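You operate a simulated robot arm through the tools that you are given. There is no shell and no other tool.

The job below is to be done with a simulated two-armed robot. You get a single attempt, and the scene is never put back.

JOB
Set the sample pan to 200, fire its leaf and switch off.
Fine: leaf fires only with the gauge at 150 or more; use the purple paddle and put it back; scorch nothing.

Only the result counts: the job must be done as asked and must still hold three seconds after the hand-in. Knocking over, shifting, dropping, spilling or breaking anything else fails it.

ROBOT AND FRAMES
Two 7-joint arms with fingered hands on one trunk that stands fixed in place. Base frame: the origin is at the foot of the trunk, x ahead of it, y to its left, z up. Readings come in m, degrees, newtons and seconds.
The left shoulder is at [0.03, 0.119, 1.144], the right one opposite. With the tool pointing down near the work surface each hand reaches from about 0.1 to 0.74 m from the base axis, measured 20 degrees to its own side. Payload 3.8 kg a hand.
The TCP of each hand is the grasp point between the finger pads, 0.025 m short of the fingertips. In the tool frame z runs along the fingers and y along their closing line. Largest opening 0.088 m; the body of the gripper starts 0.029 m behind the TCP. The gripper is a hand of 4 fingers: y runs from the thumb to the fingers, the wrist lies at [-0.013, -0.106, -0.174] in the tool frame, and closing takes about 1.5 s.
Orientation is that of the tool frame in the base frame, as [roll, pitch, yaw] about the fixed x, y, z axes, in that order (R = Rz(yaw) Ry(pitch) Rx(roll)). With the fingers straight down and the wrist toward the robot, the tool's x, y and z point along [0, 1, 0], [1, 0, 0] and [0, 0, -1] of the base frame.

CONTROLS
- The arms move only by the tool apply_moves. It takes "left_increments", "right_increments" or both (then of equal length, played together; a hand with none holds still); each is one flat list of numbers, 7 for each row, row after row: the shift along the base's x, y, z in m, then the turn, a rotation vector about the base's x, y, z in degrees, then the finger opening in m, from 0 to 0.088. In form: [dx, dy, dz, wx, wy, wz, jaw, dx, dy, dz, wx, wy, wz, jaw, ...]. A call has 1 to 20 rows; each row shifts and turns the commanded pose from where the row before left it. Each row takes 0.2 s and may step no farther than 0.05 m and 8.6 degrees from the row before; otherwise, or with a gripper value out of range, the whole call is refused. Where a pose cannot be reached the arm comes as near as it can. A force on the tool above 40 N (or 10 N above the force at the start of the call, whichever is more), or a blocked arm, ends the call early, and 0.2 s more pass. The fingers move at their own pace (about 0.153 m/s each) and stop on an object; they squeeze with about 24 N. The grip force told is the motor's: it shows also when the fingers shut on nothing. Time passes only in rows, and 0.2 s behind the last, so rows that do not move let the fingers close. The reply holds the time, the measured pose of the TCP, the force on the tool along the base axes, the opening and the grip force, in the units named above and with some noise, with the torque about the TCP (base axes, N m) and any sound that the robot's microphone picked up.
- Cameras (640 x 400 px; columns grow to the right, rows downward): "scene" is now at [0.0392, 0.0513, 1.6882]; the picture's right is [0.67, -0.74, -0.00], its down [-0.58, -0.52, -0.62] and it looks along [0.46, 0.42, -0.78] (base axes); focal length 290 px, centre (320, 200). "left" rides on the left gripper at [-0.064, -0.083, -0.098] in its tool frame; the picture's right is [-0.62, -0.37, 0.69], its down [0.71, -0.63, 0.30] and it looks along [0.32, 0.68, 0.65] (tool axes); focal length 265 px, centre (320, 200). "right" rides on the right gripper at [0.064, -0.083, -0.098] in its tool frame; the picture's right is [-0.62, 0.37, -0.69], its down [-0.71, -0.63, 0.30] and it looks along [-0.32, 0.68, 0.65] (tool axes); focal length 265 px, centre (320, 200).
- capture(camera): a new picture of that camera. The clock stands still meanwhile.
- raise_lower(by): slides the trunk up (or, below 0, down) by that many m; the arms and the scene camera ride with it, the base frame stays. It gives what a move gives, with no picture.
- set_grasp(shape, hand): the hand has 4 fingers and takes this shape, open, in about a second: jaw (thumb against the fingers, like two jaws); tri (thumb and two fingers); tip (a fingertip pinch); poke (one finger out to press); point (the index stretched); flat (the hand flat); cup (the hand cupped); fist (a fist). The gripper value then closes the fingers along that shape, each until it touches; the sizes above hold for jaw. It gives what a move gives, with no picture.
- aim_head(pan, tilt): turns the head with the scene camera to pan (to the left, within 120 degrees either way) and tilt (down, from -29 to 69), counted from straight ahead of the robot. It gives what a move gives.
- probe_pixels(camera, pixels): there is no depth. For up to 12 entries [column, row, z] of the newest picture of that camera ("zoom" is the newest enlarged one), the place [x, y] in the base frame at which the ray of that pixel passes the height z, good to about 0.002 m. The clock stands still meanwhile.
- inspect(camera, box): a new picture of the part [left, top, right, bottom] of that camera's present view, enlarged. The clock stands still meanwhile.
- finish_job(): hands the job in; it is judged then, once.

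Open the grippers and draw the arms clear of the work before you hand the job in, unless the task says otherwise.

The tools are called after ">>>" by a JSON object that holds its "api" and its "payload". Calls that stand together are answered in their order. apply_moves: Moves the arms, as the interface text tells. Its arguments: {"type":"object","properties":{"left_increments":{"type":"array","items":{"type":"number"}},"right_increments":{"type":"array","items":{"type":"number"}}},"required":[]} The other tools are called the same way: raise_lower (by) slides the trunk up or down; set_grasp (shape, hand) gives the hand a shape; aim_head (pan, tilt) turns the head that bears the scene camera; capture (camera) takes a picture; probe_pixels (camera, pixels) gives the place at which the rays of pixels pass given heights; inspect (camera, box) takes an enlarged picture of a part of a camera's view; finish_job () hands the job in.

At the start:

```text
time_s: 0.0
left_tcp_pos: [0.4918, 0.2953, 1.2345]
left_tool_rot: [-179.9, 0.0, 90.0]
left_force: [-1.1, -0.4, -0.6]
left_ft_torque: [0.0, 0.01, 0.01]
left_finger_gap: 0.0877
left_gripper_force: 0.2
left_shape: jaw
right_tcp_pos: [0.4529, -0.1184, 1.1971]
right_tool_rot: [180.0, 0.0, 90.0]
right_force: [0.3, -1.2, 0.3]
right_ft_torque: [-0.03, -0.01, 0.03]
right_finger_gap: 0.0879
right_gripper_force: 0.1
right_shape: jaw
trunk travel left (down, up): [-0.3, 0.29]
head pan, tilt: [42.2, 51.4]
```

scene: 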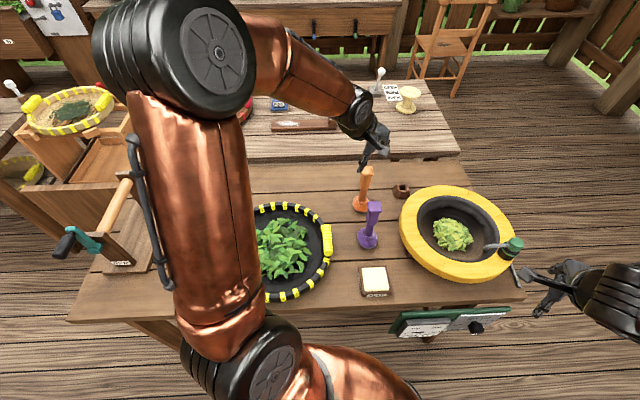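
right: 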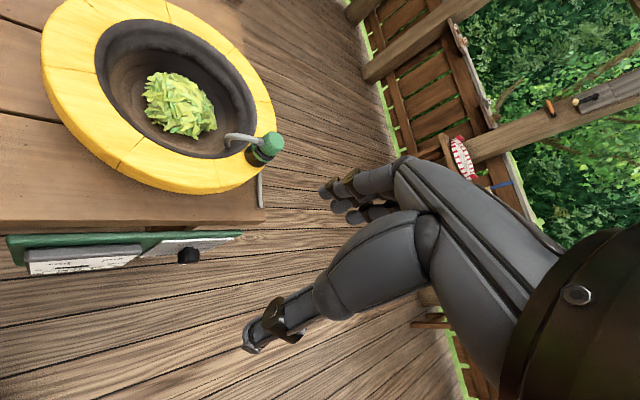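
left: 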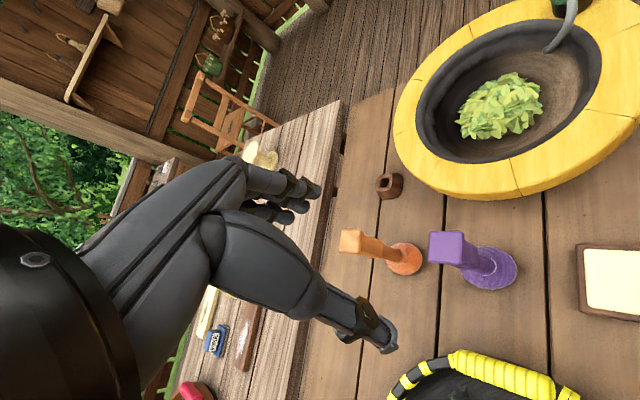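

The scene shows a yellow-rimmed pan with leaf near (455,235), purple and orange paddles near (370,225) and (362,190), and a green control panel under the table front near (445,325). I take enlarged views to understand the panel and the workplace.

>>> {"api": "inspect", "payload": {"camera": "scene", "box": [340, 160, 540, 345]}}

>>> {"api": "inspect", "payload": {"camera": "right", "box": [0, 0, 300, 300]}}

>>> {"api": "inspect", "payload": {"camera": "left", "box": [320, 100, 640, 400]}}

>>> {"api": "inspect", "payload": {"camera": "scene", "box": [0, 0, 160, 290]}}

```text
2.16 times, centred on (440, 252) of scene
```

zoom: 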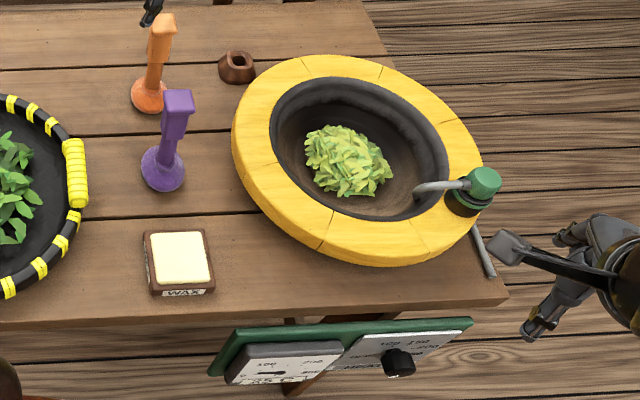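

```text
1.33 times, centred on (150, 150) of right
```

zoom: 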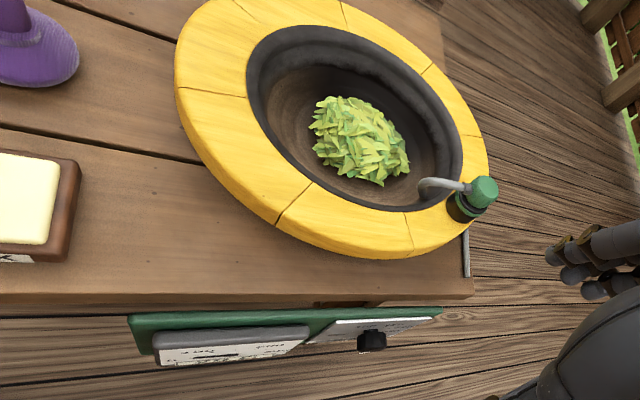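

```text
1.33 times, centred on (480, 250) of left
```

zoom: 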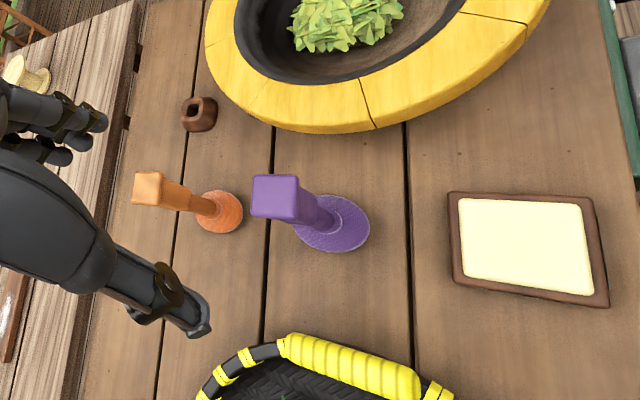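

```text
1.38 times, centred on (80, 145) of scene
```

zoom: 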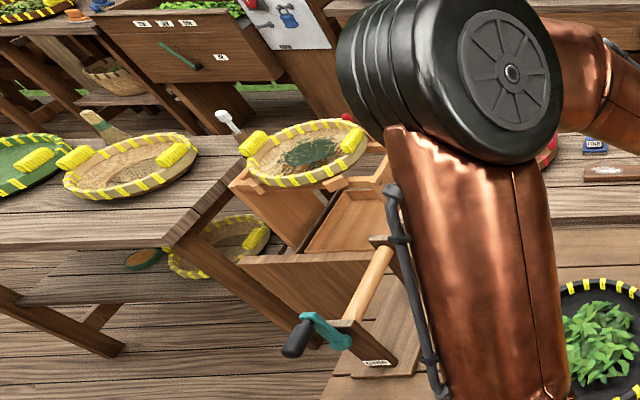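

The pan on this table is the small sample pan with a green-capped tap or spout, and a dial panel hangs below the edge. I turn the head to see the whole workplace and the panel better.

>>> {"api": "aim_head", "payload": {"pan": 0, "tilt": 60}}

>>> {"api": "capture", "payload": {"camera": "scene"}}

>>> {"api": "aim_head", "payload": {"pan": 60, "tilt": 15}}

>>> {"api": "capture", "payload": {"camera": "scene"}}

>>> {"api": "aim_head", "payload": {"pan": 10, "tilt": 15}}

>>> {"api": "capture", "payload": {"camera": "scene"}}

```text
time_s: 1.1
left_tcp_pos: [0.4921, 0.295, 1.2337]
left_tool_rot: [180.0, 0.0, 90.1]
left_force: [-0.7, -0.2, -1.2]
left_ft_torque: [-0.03, -0.02, 0.01]
left_finger_gap: 0.0875
left_gripper_force: 0.0
left_shape: jaw
right_tcp_pos: [0.4527, -0.1186, 1.1965]
right_tool_rot: [180.0, 0.0, 90.1]
right_force: [0.6, 0.2, 0.1]
right_ft_torque: [0.01, -0.01, -0.04]
right_finger_gap: 0.0872
right_gripper_force: 0.1
right_shape: jaw
trunk travel left (down, up): [-0.3, 0.29]
head pan, tilt: [0.0, 60.0]
```

```text
taken
```

scene: 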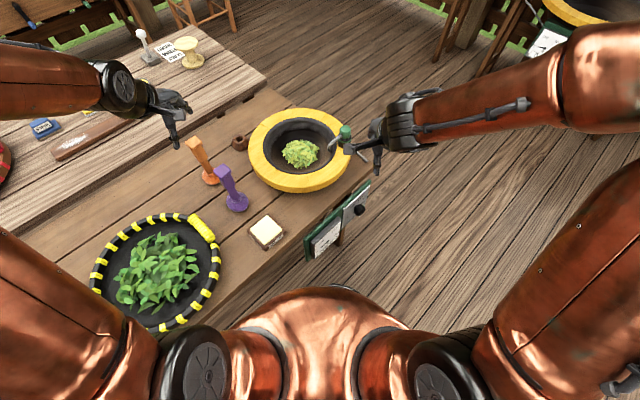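

```text
time_s: 2.4
left_tcp_pos: [0.4912, 0.2966, 1.2352]
left_tool_rot: [180.0, 0.1, 90.0]
left_force: [0.2, -0.6, -0.4]
left_ft_torque: [-0.04, -0.01, 0.0]
left_finger_gap: 0.0875
left_gripper_force: 0.1
left_shape: jaw
right_tcp_pos: [0.4537, -0.1175, 1.1984]
right_tool_rot: [179.9, 0.1, 90.0]
right_force: [-0.8, -0.7, -0.6]
right_ft_torque: [0.01, 0.01, -0.01]
right_finger_gap: 0.0874
right_gripper_force: 0.0
right_shape: jaw
trunk travel left (down, up): [-0.3, 0.29]
head pan, tilt: [60.0, 15.0]
```

```text
taken
```

scene: 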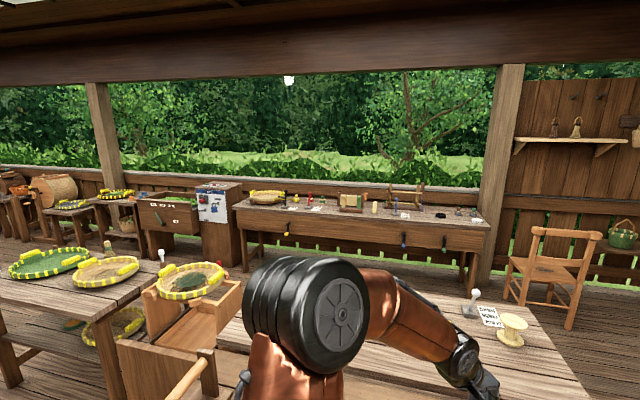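

```text
time_s: 3.6
left_tcp_pos: [0.4911, 0.2952, 1.2328]
left_tool_rot: [180.0, -0.1, 90.1]
left_force: [0.1, -0.3, -0.4]
left_ft_torque: [-0.01, -0.02, 0.04]
left_finger_gap: 0.0876
left_gripper_force: 0.0
left_shape: jaw
right_tcp_pos: [0.453, -0.1187, 1.1972]
right_tool_rot: [180.0, 0.0, 90.0]
right_force: [0.3, -0.2, 0.7]
right_ft_torque: [-0.01, 0.01, 0.03]
right_finger_gap: 0.0875
right_gripper_force: 0.1
right_shape: jaw
trunk travel left (down, up): [-0.3, 0.29]
head pan, tilt: [10.0, 15.0]
```

```text
taken
```

scene: 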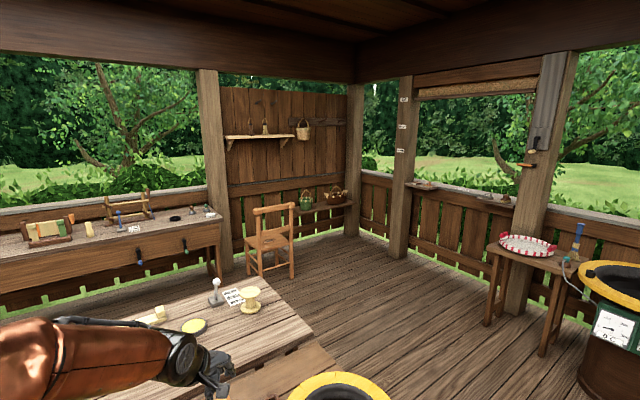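

There is a larger pan at the right, (610,290), with a similar panel, and a note card on the far table at (235,297). I inspect these for information.

>>> {"api": "inspect", "payload": {"camera": "scene", "box": [190, 270, 290, 330]}}

>>> {"api": "inspect", "payload": {"camera": "scene", "box": [540, 240, 640, 370]}}

>>> {"api": "aim_head", "payload": {"pan": -30, "tilt": 35}}

>>> {"api": "capture", "payload": {"camera": "scene"}}

```text
6.40 times, centred on (240, 300) of scene
```

zoom: 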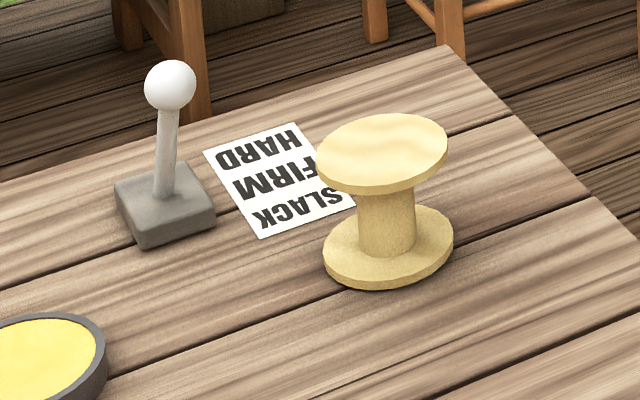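

```text
3.08 times, centred on (590, 305) of scene
```

zoom: 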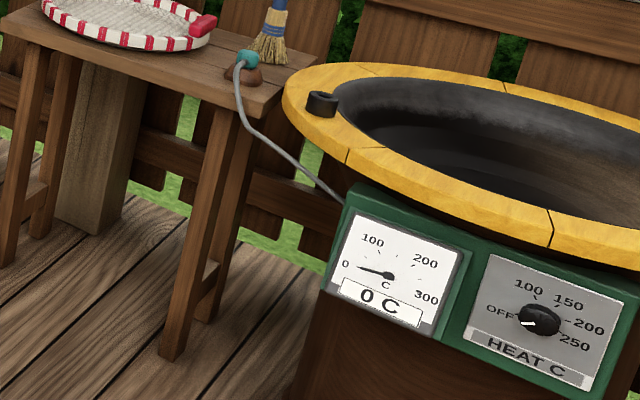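

```text
time_s: 4.6
left_tcp_pos: [0.4901, 0.2954, 1.2337]
left_tool_rot: [-180.0, 0.0, 90.0]
left_force: [-0.2, -0.7, 0.6]
left_ft_torque: [0.01, -0.01, -0.04]
left_finger_gap: 0.0877
left_gripper_force: 0.1
left_shape: jaw
right_tcp_pos: [0.4531, -0.1188, 1.1976]
right_tool_rot: [180.0, 0.0, 90.0]
right_force: [-0.8, -0.3, 1.0]
right_ft_torque: [0.02, 0.03, 0.02]
right_finger_gap: 0.0877
right_gripper_force: 0.1
right_shape: jaw
trunk travel left (down, up): [-0.3, 0.29]
head pan, tilt: [-30.0, 35.0]
```

```text
taken
```

scene: 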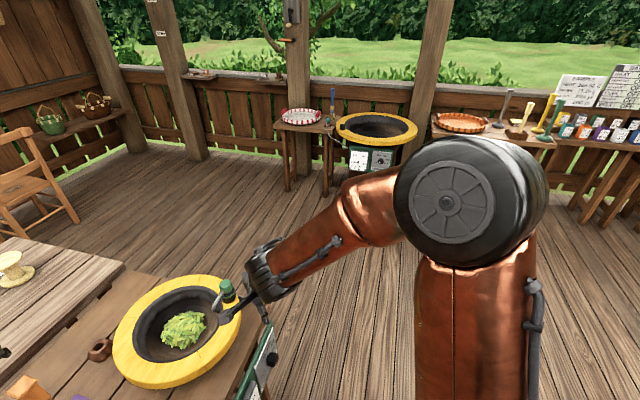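

Charts stand at the right end near (580,90) and (622,88). I inspect them and the big pan.

>>> {"api": "inspect", "payload": {"camera": "scene", "box": [540, 60, 640, 150]}}

>>> {"api": "inspect", "payload": {"camera": "scene", "box": [330, 100, 430, 180]}}

>>> {"api": "inspect", "payload": {"camera": "scene", "box": [80, 250, 300, 400]}}

>>> {"api": "aim_head", "payload": {"pan": -70, "tilt": 20}}

>>> {"api": "capture", "payload": {"camera": "scene"}}

```text
4.44 times, centred on (590, 105) of scene
```

zoom: 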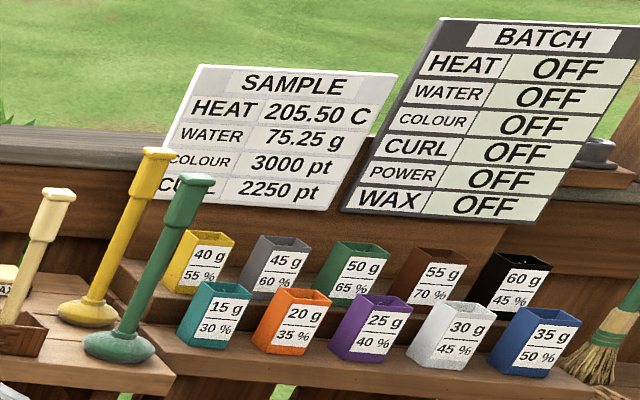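

```text
5.00 times, centred on (380, 140) of scene
```

zoom: 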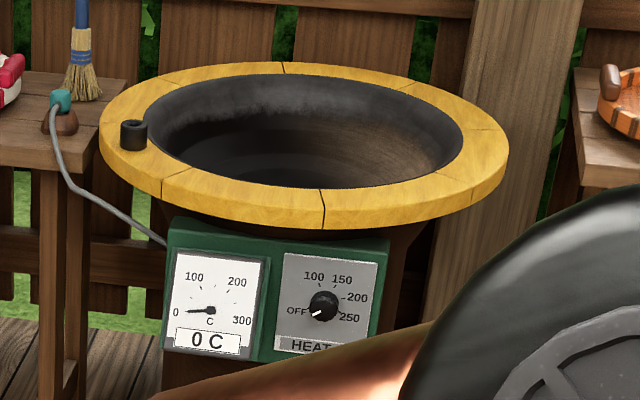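

```text
2.67 times, centred on (190, 325) of scene
```

zoom: 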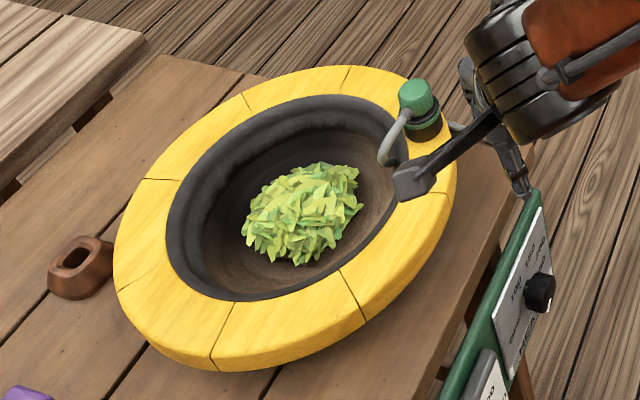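

```text
time_s: 5.7
left_tcp_pos: [0.491, 0.2964, 1.234]
left_tool_rot: [-179.9, 0.1, 90.1]
left_force: [-0.1, -1.4, -0.1]
left_ft_torque: [0.02, 0.01, 0.03]
left_finger_gap: 0.0878
left_gripper_force: 0.1
left_shape: jaw
right_tcp_pos: [0.4528, -0.1184, 1.1965]
right_tool_rot: [180.0, 0.1, 90.0]
right_force: [-0.5, -1.3, 0.4]
right_ft_torque: [0.0, 0.01, 0.02]
right_finger_gap: 0.0877
right_gripper_force: 0.1
right_shape: jaw
trunk travel left (down, up): [-0.3, 0.29]
head pan, tilt: [-70.0, 20.0]
```

```text
taken
```

scene: 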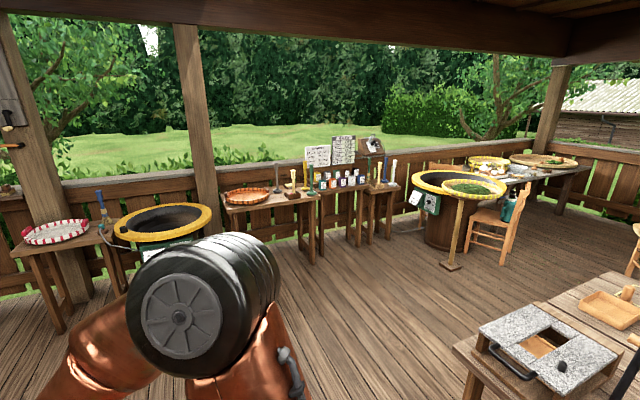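

The charts are just records; the big pan shows how the panel reads: gauge 0–300 C and a knob with OFF/100/150/200/250. Now I aim at the sample pan's panel to see its dial.

>>> {"api": "aim_head", "payload": {"pan": 5, "tilt": 62}}

>>> {"api": "capture", "payload": {"camera": "scene"}}

>>> {"api": "inspect", "payload": {"camera": "scene", "box": [300, 150, 420, 270]}}

>>> {"api": "inspect", "payload": {"camera": "right", "box": [0, 200, 260, 300]}}

```text
time_s: 7.2
left_tcp_pos: [0.4916, 0.2947, 1.2342]
left_tool_rot: [180.0, 0.0, 90.1]
left_force: [0.2, -0.5, -0.5]
left_ft_torque: [0.06, 0.0, 0.0]
left_finger_gap: 0.0877
left_gripper_force: 0.0
left_shape: jaw
right_tcp_pos: [0.4517, -0.1188, 1.1983]
right_tool_rot: [-180.0, 0.0, 89.9]
right_force: [-0.2, -0.1, 1.3]
right_ft_torque: [0.02, -0.04, 0.01]
right_finger_gap: 0.0878
right_gripper_force: 0.1
right_shape: jaw
trunk travel left (down, up): [-0.3, 0.29]
head pan, tilt: [5.0, 62.0]
```

```text
taken
```

scene: 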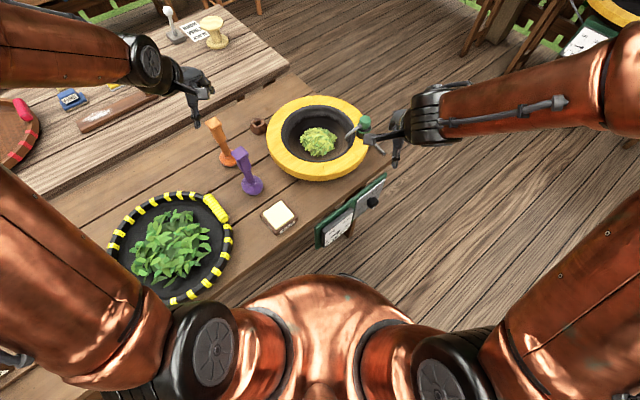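

```text
3.33 times, centred on (360, 210) of scene
```

zoom: 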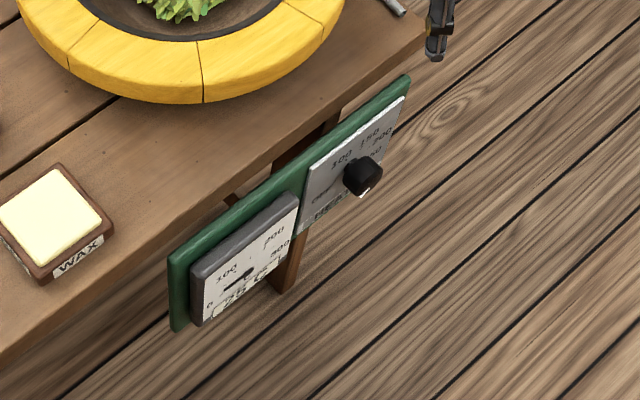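

```text
2.46 times, centred on (130, 250) of right
```

zoom: 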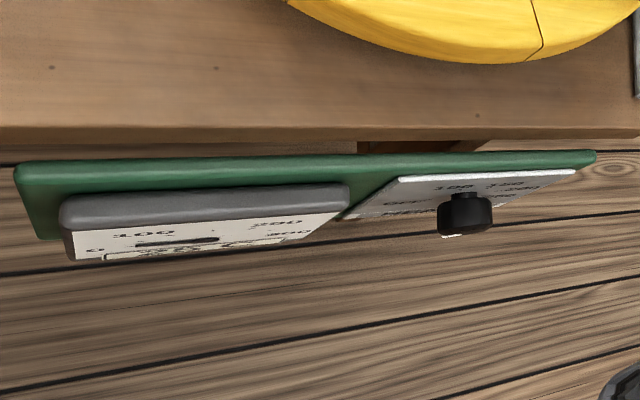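

The panel sits near-vertical on the table's front face, gauge near 25 C. I triangulate heights by probing the same points (wooden rest, paddle tops, wax corner) from scene and left cameras at several heights.

>>> {"api": "capture", "payload": {"camera": "left"}}

>>> {"api": "inspect", "payload": {"camera": "scene", "box": [190, 80, 390, 240]}}

>>> {"api": "probe_pixels", "payload": {"camera": "left", "pixels": [[388, 186, 0.7], [388, 186, 0.8], [388, 186, 0.9], [447, 248, 0.8], [447, 248, 0.9], [447, 248, 1.0], [351, 242, 0.8], [351, 242, 0.9], [351, 242, 1.0]]}}

>>> {"api": "probe_pixels", "payload": {"camera": "scene", "pixels": [[259, 126, 0.7], [259, 126, 0.8], [259, 126, 0.9], [238, 154, 0.8], [238, 154, 0.9], [238, 154, 1.0], [212, 124, 0.8], [212, 124, 0.9], [212, 124, 1.0]]}}

```text
taken
```

left: 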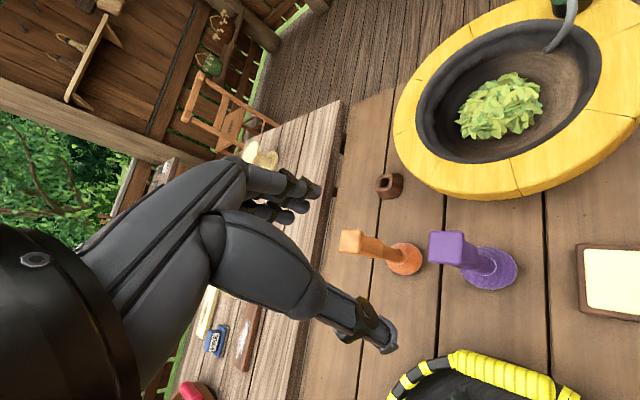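

```text
2.50 times, centred on (290, 160) of scene
```

zoom: 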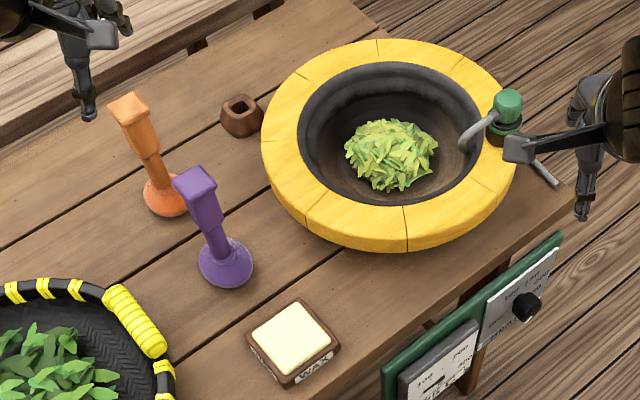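

```text
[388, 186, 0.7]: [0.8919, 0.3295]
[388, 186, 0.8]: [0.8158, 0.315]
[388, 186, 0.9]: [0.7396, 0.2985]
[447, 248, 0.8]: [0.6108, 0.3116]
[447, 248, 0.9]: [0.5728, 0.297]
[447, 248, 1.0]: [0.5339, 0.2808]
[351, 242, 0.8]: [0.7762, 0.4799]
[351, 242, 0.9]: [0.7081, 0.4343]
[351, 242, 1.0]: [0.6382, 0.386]
```

```text
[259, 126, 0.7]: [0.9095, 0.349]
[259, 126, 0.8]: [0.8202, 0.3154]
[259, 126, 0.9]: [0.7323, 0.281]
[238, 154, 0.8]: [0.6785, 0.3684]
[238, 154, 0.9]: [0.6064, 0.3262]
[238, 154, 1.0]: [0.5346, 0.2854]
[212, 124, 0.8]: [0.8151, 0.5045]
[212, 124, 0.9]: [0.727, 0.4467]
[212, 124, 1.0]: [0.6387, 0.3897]
```

The paddle tops triangulate to about z=1.0 and the wooden rest to about z=0.8. I now probe bases, pan rim, wax, green cap and knob more carefully.

>>> {"api": "probe_pixels", "payload": {"camera": "left", "pixels": [[490, 268, 0.76], [490, 268, 0.78], [490, 268, 0.8], [404, 259, 0.76], [404, 259, 0.78], [404, 259, 0.8], [517, 196, 0.8], [517, 196, 0.85], [517, 196, 0.9], [588, 310, 0.78], [588, 310, 0.8]]}}

>>> {"api": "probe_pixels", "payload": {"camera": "scene", "pixels": [[252, 186, 0.76], [252, 186, 0.78], [252, 186, 0.8], [228, 158, 0.76], [228, 158, 0.78], [228, 158, 0.8], [366, 124, 0.85], [366, 124, 0.9], [366, 124, 0.95], [279, 216, 0.78], [279, 216, 0.8]]}}

>>> {"api": "capture", "payload": {"camera": "right"}}

>>> {"api": "probe_pixels", "payload": {"camera": "right", "pixels": [[268, 144, 0.85], [268, 144, 0.9], [268, 144, 0.95], [188, 257, 0.6], [188, 257, 0.7], [188, 257, 0.8]]}}

```text
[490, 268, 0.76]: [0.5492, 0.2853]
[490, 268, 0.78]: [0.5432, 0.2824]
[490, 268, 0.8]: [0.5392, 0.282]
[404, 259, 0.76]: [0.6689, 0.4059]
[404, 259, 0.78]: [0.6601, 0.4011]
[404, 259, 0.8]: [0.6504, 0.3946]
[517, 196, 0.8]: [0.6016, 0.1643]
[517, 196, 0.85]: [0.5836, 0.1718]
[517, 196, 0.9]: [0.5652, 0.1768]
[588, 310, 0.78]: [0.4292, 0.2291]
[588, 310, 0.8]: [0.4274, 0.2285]
```

```text
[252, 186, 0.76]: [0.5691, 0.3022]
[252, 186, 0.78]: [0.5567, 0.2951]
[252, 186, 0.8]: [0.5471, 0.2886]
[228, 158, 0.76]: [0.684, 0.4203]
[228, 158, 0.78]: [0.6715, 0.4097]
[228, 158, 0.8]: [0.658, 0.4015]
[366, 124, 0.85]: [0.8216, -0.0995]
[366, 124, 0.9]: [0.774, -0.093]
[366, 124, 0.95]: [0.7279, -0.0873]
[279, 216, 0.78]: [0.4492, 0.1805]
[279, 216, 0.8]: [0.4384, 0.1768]
```

```text
taken
```

right: 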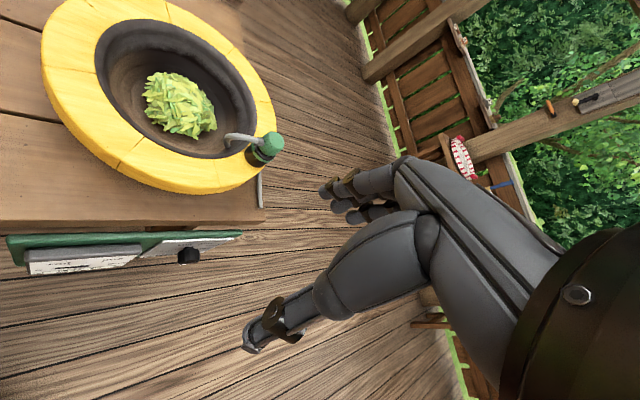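

```text
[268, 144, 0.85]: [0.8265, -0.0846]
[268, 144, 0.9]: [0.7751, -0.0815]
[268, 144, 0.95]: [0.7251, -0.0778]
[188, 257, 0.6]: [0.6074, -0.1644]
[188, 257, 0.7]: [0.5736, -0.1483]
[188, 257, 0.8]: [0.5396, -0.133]
```

I probe knob, panel corners and pan rim points from both cameras to fix their positions.

>>> {"api": "probe_pixels", "payload": {"camera": "scene", "pixels": [[372.6, 202.5, 0.6], [372.6, 202.5, 0.7], [372.6, 202.5, 0.8], [267, 140, 0.86], [370, 140, 0.86], [320, 96, 0.86], [318, 178, 0.86], [333, 118, 0.86], [386, 174, 0.75], [386, 174, 0.7], [314, 228, 0.75], [314, 228, 0.7]]}}

>>> {"api": "inspect", "payload": {"camera": "right", "box": [0, 0, 300, 190]}}

>>> {"api": "probe_pixels", "payload": {"camera": "right", "pixels": [[188, 257, 0.65], [188, 257, 0.75], [6, 238, 0.75], [6, 238, 0.7], [242, 233, 0.75], [242, 233, 0.7], [43, 70, 0.86], [273, 110, 0.86], [200, 190, 0.86]]}}

```text
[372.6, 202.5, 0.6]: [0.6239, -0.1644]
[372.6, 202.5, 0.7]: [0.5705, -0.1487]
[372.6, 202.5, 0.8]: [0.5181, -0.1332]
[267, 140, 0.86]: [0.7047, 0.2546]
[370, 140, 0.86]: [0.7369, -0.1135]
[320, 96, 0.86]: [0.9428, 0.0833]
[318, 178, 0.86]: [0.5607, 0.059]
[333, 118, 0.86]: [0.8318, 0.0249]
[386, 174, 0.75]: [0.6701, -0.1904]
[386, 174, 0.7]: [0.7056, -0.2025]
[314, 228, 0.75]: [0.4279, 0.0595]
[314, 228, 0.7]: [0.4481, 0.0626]
```

```text
2.11 times, centred on (150, 95) of right
```

zoom: 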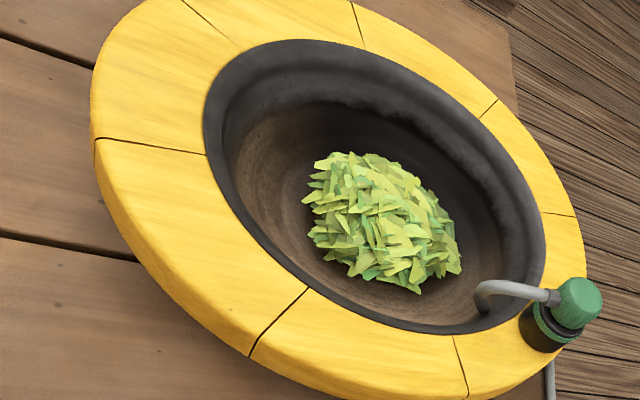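

```text
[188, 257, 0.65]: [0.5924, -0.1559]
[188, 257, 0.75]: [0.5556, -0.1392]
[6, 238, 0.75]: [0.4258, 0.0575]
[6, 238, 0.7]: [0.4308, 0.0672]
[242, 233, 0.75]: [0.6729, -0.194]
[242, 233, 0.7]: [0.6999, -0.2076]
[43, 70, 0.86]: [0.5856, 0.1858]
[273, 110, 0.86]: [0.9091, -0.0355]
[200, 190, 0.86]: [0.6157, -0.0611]
```

The knob triangulates to about (0.577,-0.150,0.69) on a panel facing (-0.71,-0.70,0), and the pan centre to about (0.74,0.07), rim z~0.86. I zoom the panel more closely to read the gauge and dial.

>>> {"api": "inspect", "payload": {"camera": "scene", "box": [308, 168, 392, 252]}}

>>> {"api": "inspect", "payload": {"camera": "scene", "box": [350, 170, 390, 220]}}

>>> {"api": "inspect", "payload": {"camera": "scene", "box": [220, 130, 300, 240]}}

```text
4.76 times, centred on (350, 210) of scene
```

zoom: 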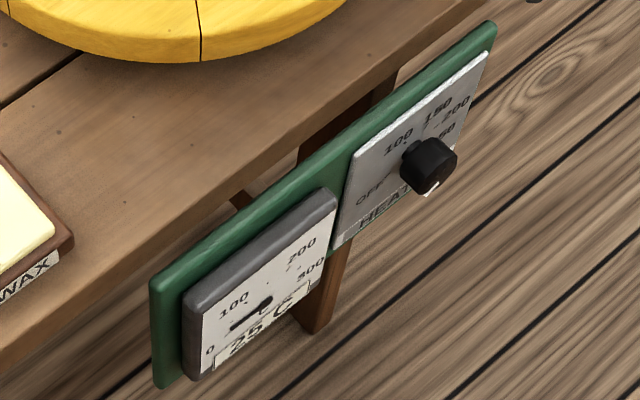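

```text
8.00 times, centred on (370, 195) of scene
```

zoom: 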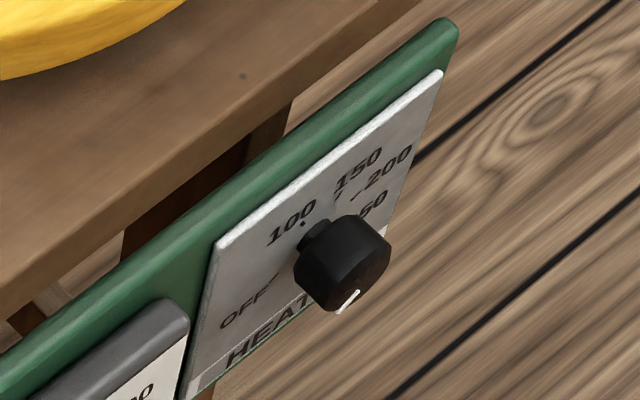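

```text
3.64 times, centred on (260, 185) of scene
```

zoom: 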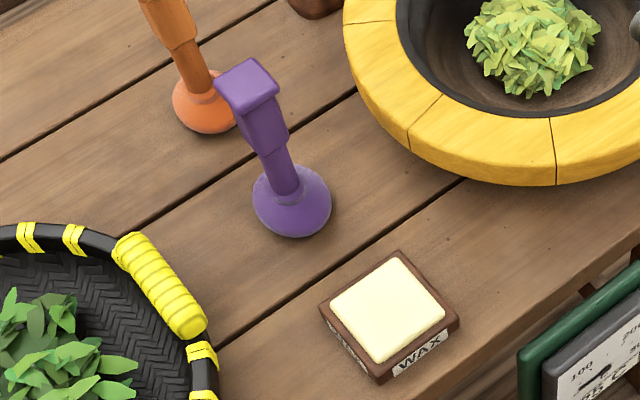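

Gauge reads 25 C and the knob's white mark points lower-left (OFF). I move the right hand back in front of the panel, yawed 44° so its camera looks at the panel face.

>>> {"api": "apply_moves", "payload": {"right_increments": [-0.006, -0.03, -0.03, 0, 0, 7.4, 0.088, -0.006, -0.03, -0.03, 0, 0, 7.4, 0.088, -0.006, -0.03, -0.03, 0, 0, 7.4, 0.088, -0.006, -0.03, -0.03, 0, 0, 7.4, 0.088, -0.006, -0.03, -0.03, 0, 0, 7.4, 0.088, -0.006, -0.03, -0.03, 0, 0, 7.4, 0.088]}}

>>> {"api": "capture", "payload": {"camera": "right"}}

>>> {"api": "capture", "payload": {"camera": "scene"}}

```text
time_s: 8.6
left_tcp_pos: [0.4928, 0.2956, 1.2325]
left_tool_rot: [-179.9, 0.0, 89.9]
left_force: [0.8, 0.6, -0.2]
left_ft_torque: [0.03, 0.01, -0.01]
left_finger_gap: 0.0878
left_gripper_force: 0.0
left_shape: jaw
right_tcp_pos: [0.4171, -0.2993, 1.0186]
right_tool_rot: [179.9, 0.0, 134.5]
right_force: [0.7, 0.4, 0.9]
right_ft_torque: [0.03, 0.0, 0.0]
right_finger_gap: 0.0876
right_gripper_force: 0.1
right_shape: jaw
trunk travel left (down, up): [-0.3, 0.29]
head pan, tilt: [5.0, 62.0]
```

```text
taken
```

right: 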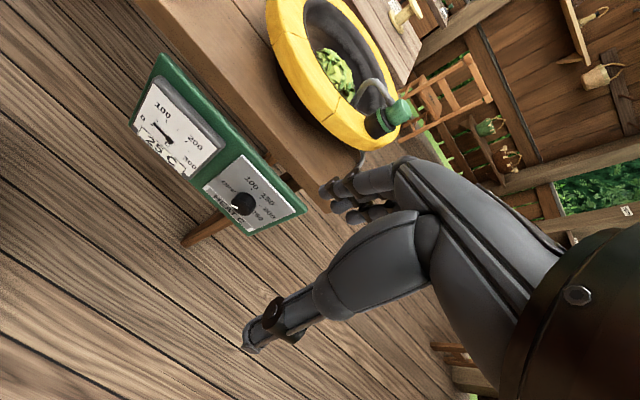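

```text
taken
```

scene: 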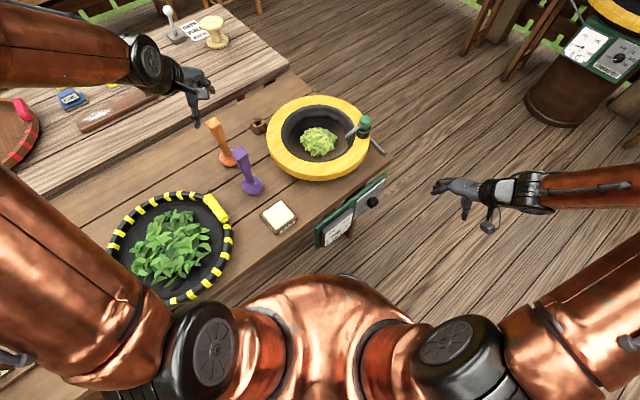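

The right camera now sees the panel face around (215,165). I zoom in and triangulate the knob again.

>>> {"api": "inspect", "payload": {"camera": "right", "box": [120, 50, 320, 250]}}

>>> {"api": "inspect", "payload": {"camera": "right", "box": [200, 150, 310, 240]}}

>>> {"api": "inspect", "payload": {"camera": "scene", "box": [300, 90, 400, 260]}}

```text
2.00 times, centred on (220, 150) of right
```

zoom: 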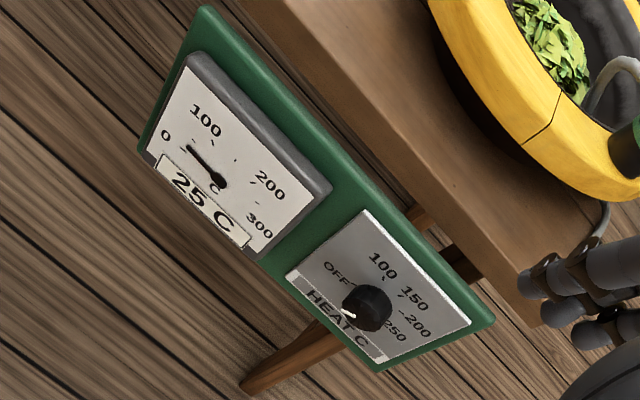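

```text
4.44 times, centred on (255, 195) of right
```

zoom: 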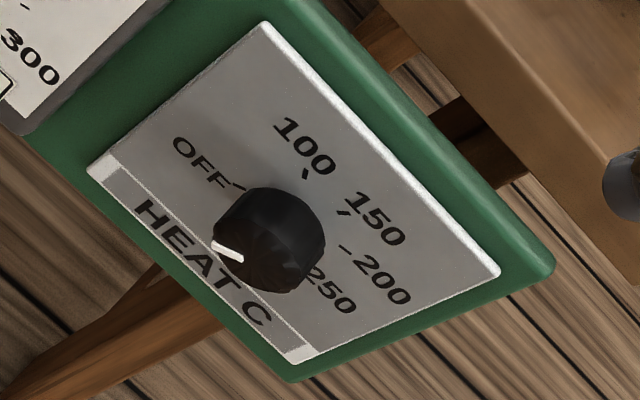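

```text
2.35 times, centred on (350, 175) of scene
```

zoom: 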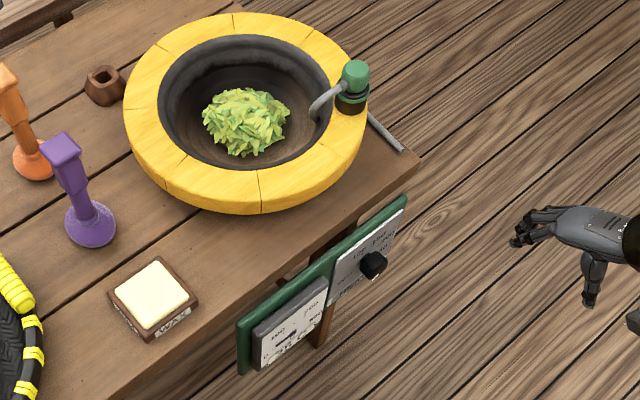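

The dial reads OFF lower-left, 100 upper-left, 150 upper-right, 200 right, 250 lower-right. Before going to the knob I test in free space (0.3 m above the knob height) whether the right arm can point the fingers straight at the panel.

>>> {"api": "apply_moves", "payload": {"right_increments": [0.009, 0.008, -0.003, 5.74, -5.85, 0, 0.088, 0.009, 0.008, -0.003, 5.74, -5.85, 0, 0.088, 0.009, 0.008, -0.003, 5.74, -5.85, 0, 0.088, 0.009, 0.008, -0.003, 5.74, -5.85, 0, 0.088, 0.009, 0.008, -0.003, 5.74, -5.85, 0, 0.088, 0.009, 0.008, -0.003, 5.74, -5.85, 0, 0.088, 0.009, 0.008, -0.003, 5.74, -5.85, 0, 0.088, 0.009, 0.008, -0.003, 5.74, -5.85, 0, 0.088, 0.009, 0.008, -0.003, 5.74, -5.85, 0, 0.088, 0.009, 0.008, -0.003, 5.74, -5.85, 0, 0.088, 0.009, 0.008, -0.003, 5.74, -5.85, 0, 0.088]}}

>>> {"api": "capture", "payload": {"camera": "scene"}}

```text
time_s: 11.0
left_tcp_pos: [0.4923, 0.2958, 1.2344]
left_tool_rot: [-180.0, 0.0, 90.0]
left_force: [0.0, -0.4, 0.1]
left_ft_torque: [0.01, 0.02, -0.02]
left_finger_gap: 0.0875
left_gripper_force: 0.1
left_shape: jaw
right_tcp_pos: [0.5171, -0.211, 0.9848]
right_tool_rot: [89.8, 0.0, 134.5]
right_force: [0.2, -0.3, -0.3]
right_ft_torque: [-0.02, -0.03, -0.04]
right_finger_gap: 0.0874
right_gripper_force: 0.1
right_shape: jaw
trunk travel left (down, up): [-0.3, 0.29]
head pan, tilt: [5.0, 62.0]
```

```text
taken
```

scene: 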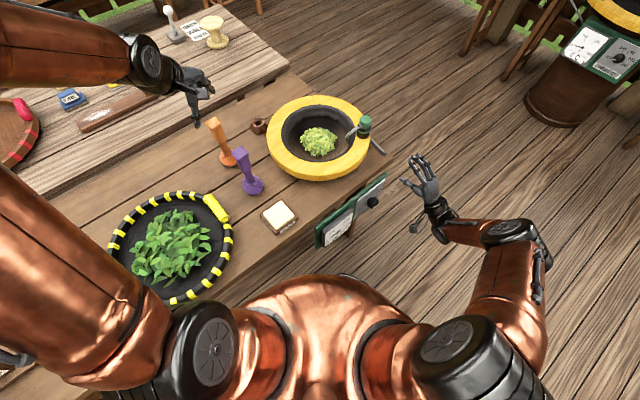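

The fingers-forward pose is reachable exactly. Next I test the roll range about the knob axis in this free place, first counterclockwise 96°.

>>> {"api": "apply_moves", "payload": {"right_increments": [0.005, 0.005, 0, -5.73, -5.6, 0, 0.088, 0.005, 0.005, 0, -5.73, -5.6, 0, 0.088, 0.005, 0.005, 0, -5.73, -5.6, 0, 0.088, 0.005, 0.005, 0, -5.73, -5.6, 0, 0.088, 0.005, 0.005, 0, -5.73, -5.6, 0, 0.088, 0.005, 0.005, 0, -5.73, -5.6, 0, 0.088, 0.005, 0.005, 0, -5.73, -5.6, 0, 0.088, 0.005, 0.005, 0, -5.73, -5.6, 0, 0.088, 0, 0, 0, -5.73, -5.6, 0, 0.088, 0, 0, 0, -5.73, -5.6, 0, 0.088, 0, 0, 0, -5.73, -5.6, 0, 0.088, 0, 0, 0, -5.73, -5.6, 0, 0.088]}}

>>> {"api": "capture", "payload": {"camera": "scene"}}

>>> {"api": "capture", "payload": {"camera": "right"}}

```text
time_s: 13.6
left_tcp_pos: [0.4914, 0.2939, 1.2341]
left_tool_rot: [-180.0, 0.1, 89.9]
left_force: [-0.2, 0.7, -0.2]
left_ft_torque: [0.03, 0.02, 0.01]
left_finger_gap: 0.0876
left_gripper_force: 0.0
left_shape: jaw
right_tcp_pos: [0.5552, -0.1719, 0.9827]
right_tool_rot: [-91.2, 83.9, -46.7]
right_force: [0.3, -0.1, -0.3]
right_ft_torque: [0.0, -0.03, 0.01]
right_finger_gap: 0.0877
right_gripper_force: 0.1
right_shape: jaw
trunk travel left (down, up): [-0.3, 0.29]
head pan, tilt: [5.0, 62.0]
```

```text
taken
```

scene: 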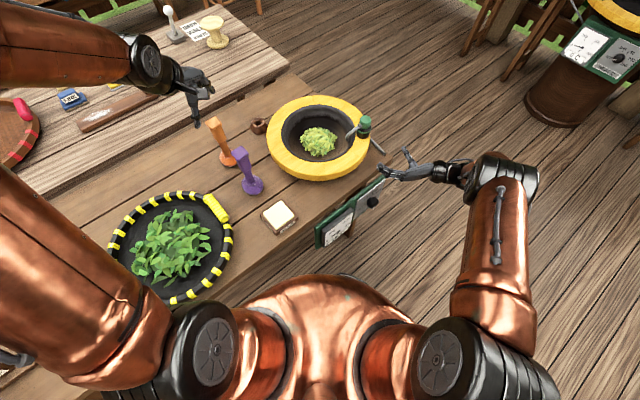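

```text
taken
```

right: 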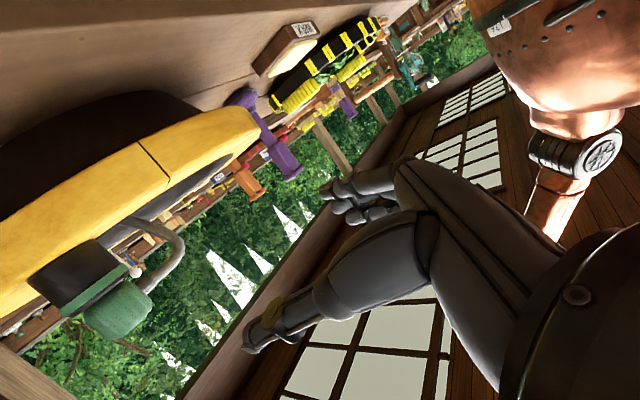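

Roll to -96° is reached cleanly. I now test rolling clockwise 160° (to +64°) to know the full range.

>>> {"api": "apply_moves", "payload": {"right_increments": [0, 0, 0, 5.73, 5.6, 0, 0.088, 0, 0, 0, 5.73, 5.6, 0, 0.088, 0, 0, 0, 5.73, 5.6, 0, 0.088, 0, 0, 0, 5.73, 5.6, 0, 0.088, 0, 0, 0, 5.73, 5.6, 0, 0.088, 0, 0, 0, 5.73, 5.6, 0, 0.088, 0, 0, 0, 5.73, 5.6, 0, 0.088, 0, 0, 0, 5.73, 5.6, 0, 0.088, 0, 0, 0, 5.73, 5.6, 0, 0.088, 0, 0, 0, 5.73, 5.6, 0, 0.088, 0, 0, 0, 5.73, 5.6, 0, 0.088, 0, 0, 0, 5.73, 5.6, 0, 0.088, 0, 0, 0, 5.73, 5.6, 0, 0.088, 0, 0, 0, 5.73, 5.6, 0, 0.088, 0, 0, 0, 5.73, 5.6, 0, 0.088, 0, 0, 0, 5.73, 5.6, 0, 0.088, 0, 0, 0, 5.73, 5.6, 0, 0.088, 0, 0, 0, 5.73, 5.6, 0, 0.088, 0, 0, 0, 5.73, 5.6, 0, 0.088, 0, 0, 0, 5.73, 5.6, 0, 0.088]}}

>>> {"api": "capture", "payload": {"camera": "scene"}}

>>> {"api": "capture", "payload": {"camera": "right"}}

```text
time_s: 17.8
left_tcp_pos: [0.4919, 0.2955, 1.2347]
left_tool_rot: [-180.0, 0.0, 90.0]
left_force: [0.2, -1.1, 0.4]
left_ft_torque: [-0.01, -0.01, 0.0]
left_finger_gap: 0.0879
left_gripper_force: 0.0
left_shape: jaw
right_tcp_pos: [0.5561, -0.1691, 0.9839]
right_tool_rot: [89.5, -64.2, 134.7]
right_force: [-0.4, -0.1, -0.3]
right_ft_torque: [0.03, -0.02, 0.02]
right_finger_gap: 0.0877
right_gripper_force: 0.0
right_shape: jaw
trunk travel left (down, up): [-0.3, 0.29]
head pan, tilt: [5.0, 62.0]
```

```text
taken
```

scene: 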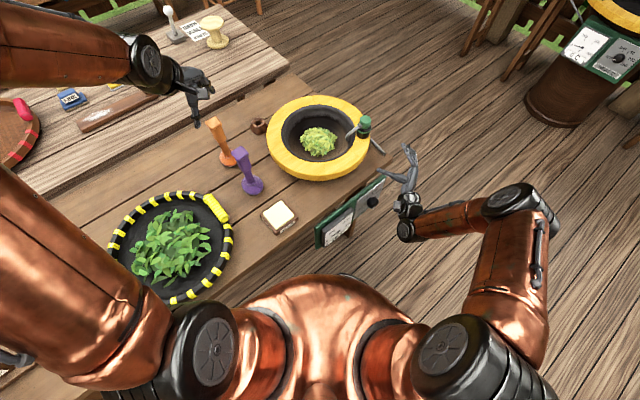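

```text
taken
```

right: 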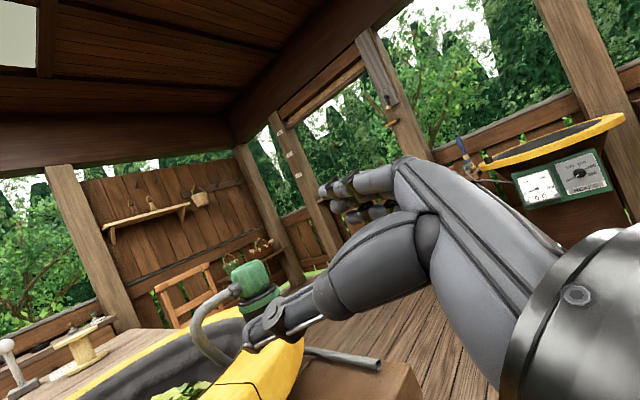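

The arm reached -96° to +64° of roll with no error, so clockwise range is good. I test further clockwise roll (to about 144°), backing off slightly, to see if a higher-trunk knob grip is possible.

>>> {"api": "apply_moves", "payload": {"right_increments": [-0.007, -0.007, 0, 5.73, 5.6, 0, 0.088, -0.007, -0.007, 0, 5.73, 5.6, 0, 0.088, 0, 0, 0, 5.73, 5.6, 0, 0.088, 0, 0, 0, 5.73, 5.6, 0, 0.088, 0, 0, 0, 5.73, 5.6, 0, 0.088, 0, 0, 0, 5.73, 5.6, 0, 0.088, 0, 0, 0, 5.73, 5.6, 0, 0.088, 0, 0, 0, 5.73, 5.6, 0, 0.088, 0, 0, 0, 5.73, 5.6, 0, 0.088, 0, 0, 0, 5.73, 5.6, 0, 0.088]}}

>>> {"api": "capture", "payload": {"camera": "scene"}}

```text
time_s: 20.0
left_tcp_pos: [0.4921, 0.295, 1.2338]
left_tool_rot: [-180.0, 0.0, 89.9]
left_force: [0.6, 0.4, -0.3]
left_ft_torque: [-0.04, 0.05, 0.0]
left_finger_gap: 0.0875
left_gripper_force: 0.0
left_shape: jaw
right_tcp_pos: [0.5415, -0.1843, 0.9843]
right_tool_rot: [-90.1, -35.5, -45.8]
right_force: [0.6, 0.5, -0.2]
right_ft_torque: [0.02, 0.03, 0.0]
right_finger_gap: 0.0878
right_gripper_force: 0.0
right_shape: jaw
trunk travel left (down, up): [-0.3, 0.29]
head pan, tilt: [5.0, 62.0]
```

```text
taken
```

scene: 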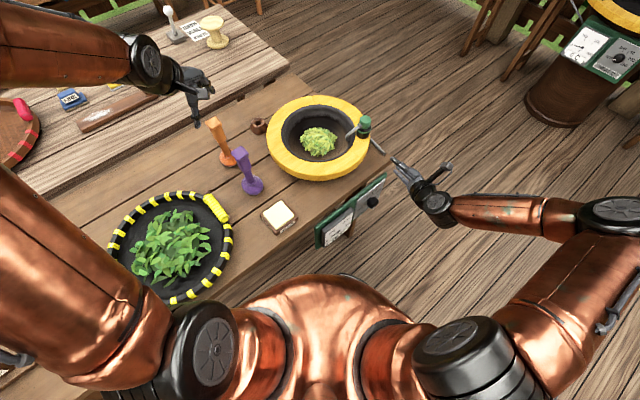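

Roll to 144° is reached too, elbow out to the right. I test lowering toward z≈0.80 with this roll and rolling further, to see whether the knob can be served without much trunk lowering.

>>> {"api": "apply_moves", "payload": {"right_increments": [-0.005, -0.005, -0.04, 0, 0, 0, 0.088, 0, 0, -0.04, 0, 0, 0, 0.088, 0, 0, -0.04, 0, 0, 0, 0.088, 0, 0, -0.04, 0, 0, 0, 0.088, 0, 0, -0.02, 0, 0, 0, 0.088, 0, 0, 0, 5.73, 5.6, 0, 0.088, 0, 0, 0, 5.73, 5.6, 0, 0.088, 0, 0, 0, 5.73, 5.6, 0, 0.088, 0, 0, 0, 5.73, 5.6, 0, 0.088, 0, 0, 0, 5.73, 5.6, 0, 0.088, 0, 0, 0, 5.73, 5.6, 0, 0.088]}}

>>> {"api": "capture", "payload": {"camera": "right"}}

>>> {"api": "capture", "payload": {"camera": "scene"}}

```text
time_s: 22.4
left_tcp_pos: [0.4911, 0.2958, 1.2332]
left_tool_rot: [180.0, 0.0, 90.0]
left_force: [-0.4, 1.0, 0.5]
left_ft_torque: [-0.02, 0.0, 0.01]
left_finger_gap: 0.0877
left_gripper_force: 0.0
left_shape: jaw
right_tcp_pos: [0.5357, -0.1891, 0.8046]
right_tool_rot: [-90.2, 12.5, -45.8]
right_force: [0.0, 0.6, 0.6]
right_ft_torque: [0.0, 0.01, -0.01]
right_finger_gap: 0.0877
right_gripper_force: 0.1
right_shape: jaw
trunk travel left (down, up): [-0.3, 0.29]
head pan, tilt: [5.0, 62.0]
```

```text
taken
```

right: 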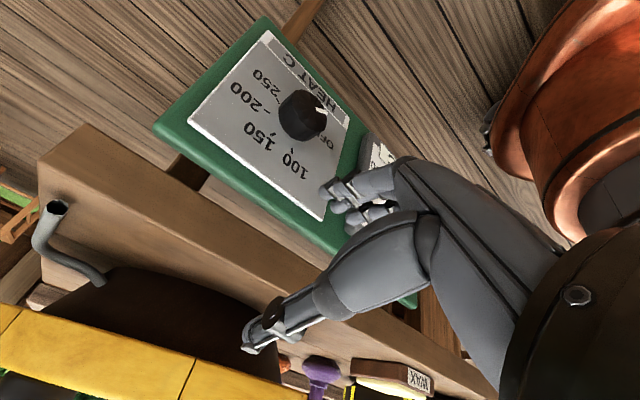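

```text
taken
```

scene: 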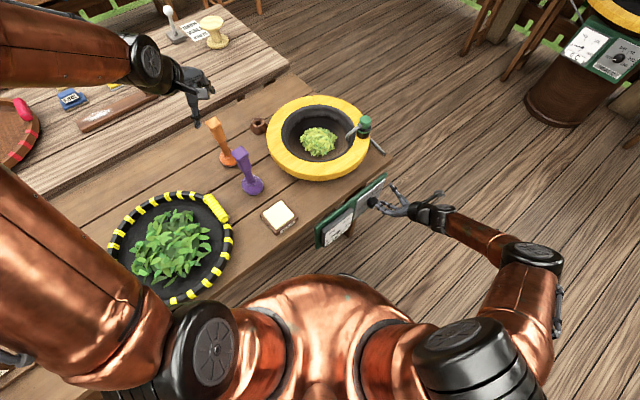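

The pose (roll ~192°, z 0.805) is reached and gives a clear view of the dial around (285,110). I zoom in to read tick angles.

>>> {"api": "inspect", "payload": {"camera": "right", "box": [170, 20, 370, 220]}}

>>> {"api": "probe_pixels", "payload": {"camera": "right", "pixels": [[303, 115, 0.69], [303, 115, 0.7], [303, 115, 0.68], [155, 128, 0.75], [268, 17, 0.65], [268, 17, 0.63]]}}

```text
2.00 times, centred on (270, 120) of right
```

zoom: 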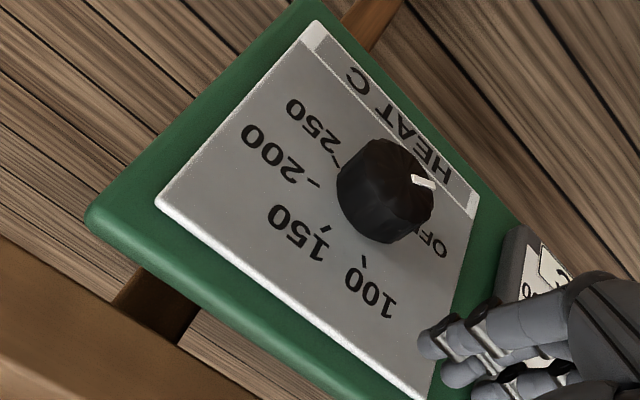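

```text
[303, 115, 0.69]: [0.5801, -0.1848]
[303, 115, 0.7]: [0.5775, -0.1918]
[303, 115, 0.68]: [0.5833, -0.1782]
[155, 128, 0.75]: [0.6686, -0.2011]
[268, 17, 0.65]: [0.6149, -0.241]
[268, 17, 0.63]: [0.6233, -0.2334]
```

Combining all three views, the knob is nearer (0.592,-0.157,0.652). I lower the right hand to that height, staying in front of the knob, for a better view.

>>> {"api": "apply_moves", "payload": {"right_increments": [-0.007, -0.007, -0.03, 0, 0, 0, 0.088, 0, 0, -0.04, 0, 0, 0, 0.088, 0, 0, -0.04, 0, 0, 0, 0.088, 0, 0, -0.03, 0, 0, 0, 0.088]}}

>>> {"api": "capture", "payload": {"camera": "right"}}

>>> {"api": "inspect", "payload": {"camera": "scene", "box": [300, 150, 460, 260]}}

```text
time_s: 23.4
left_tcp_pos: [0.4911, 0.2952, 1.2336]
left_tool_rot: [180.0, 0.0, 90.0]
left_force: [0.3, -0.8, 0.5]
left_ft_torque: [-0.01, 0.01, -0.05]
left_finger_gap: 0.0875
left_gripper_force: 0.1
left_shape: jaw
right_tcp_pos: [0.5302, -0.195, 0.7246]
right_tool_rot: [-90.2, 12.4, -45.8]
right_force: [-0.4, 0.3, -0.2]
right_ft_torque: [0.03, 0.0, 0.0]
right_finger_gap: 0.0875
right_gripper_force: 0.1
right_shape: jaw
right hand out of reach, approached as far as the arm can: row 3, 4
trunk travel left (down, up): [-0.3, 0.29]
head pan, tilt: [5.0, 62.0]
```

```text
taken
```

right: 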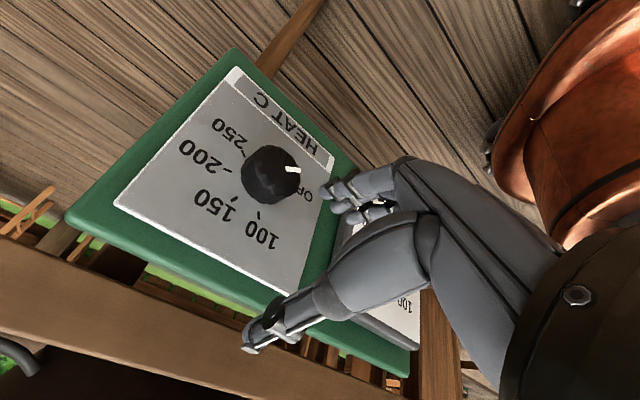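

```text
3.64 times, centred on (380, 205) of scene
```

zoom: 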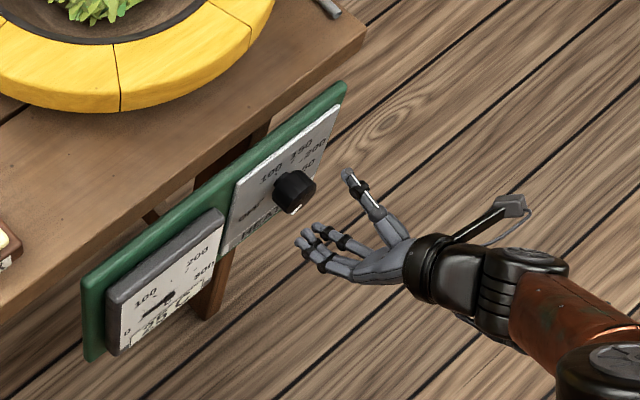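

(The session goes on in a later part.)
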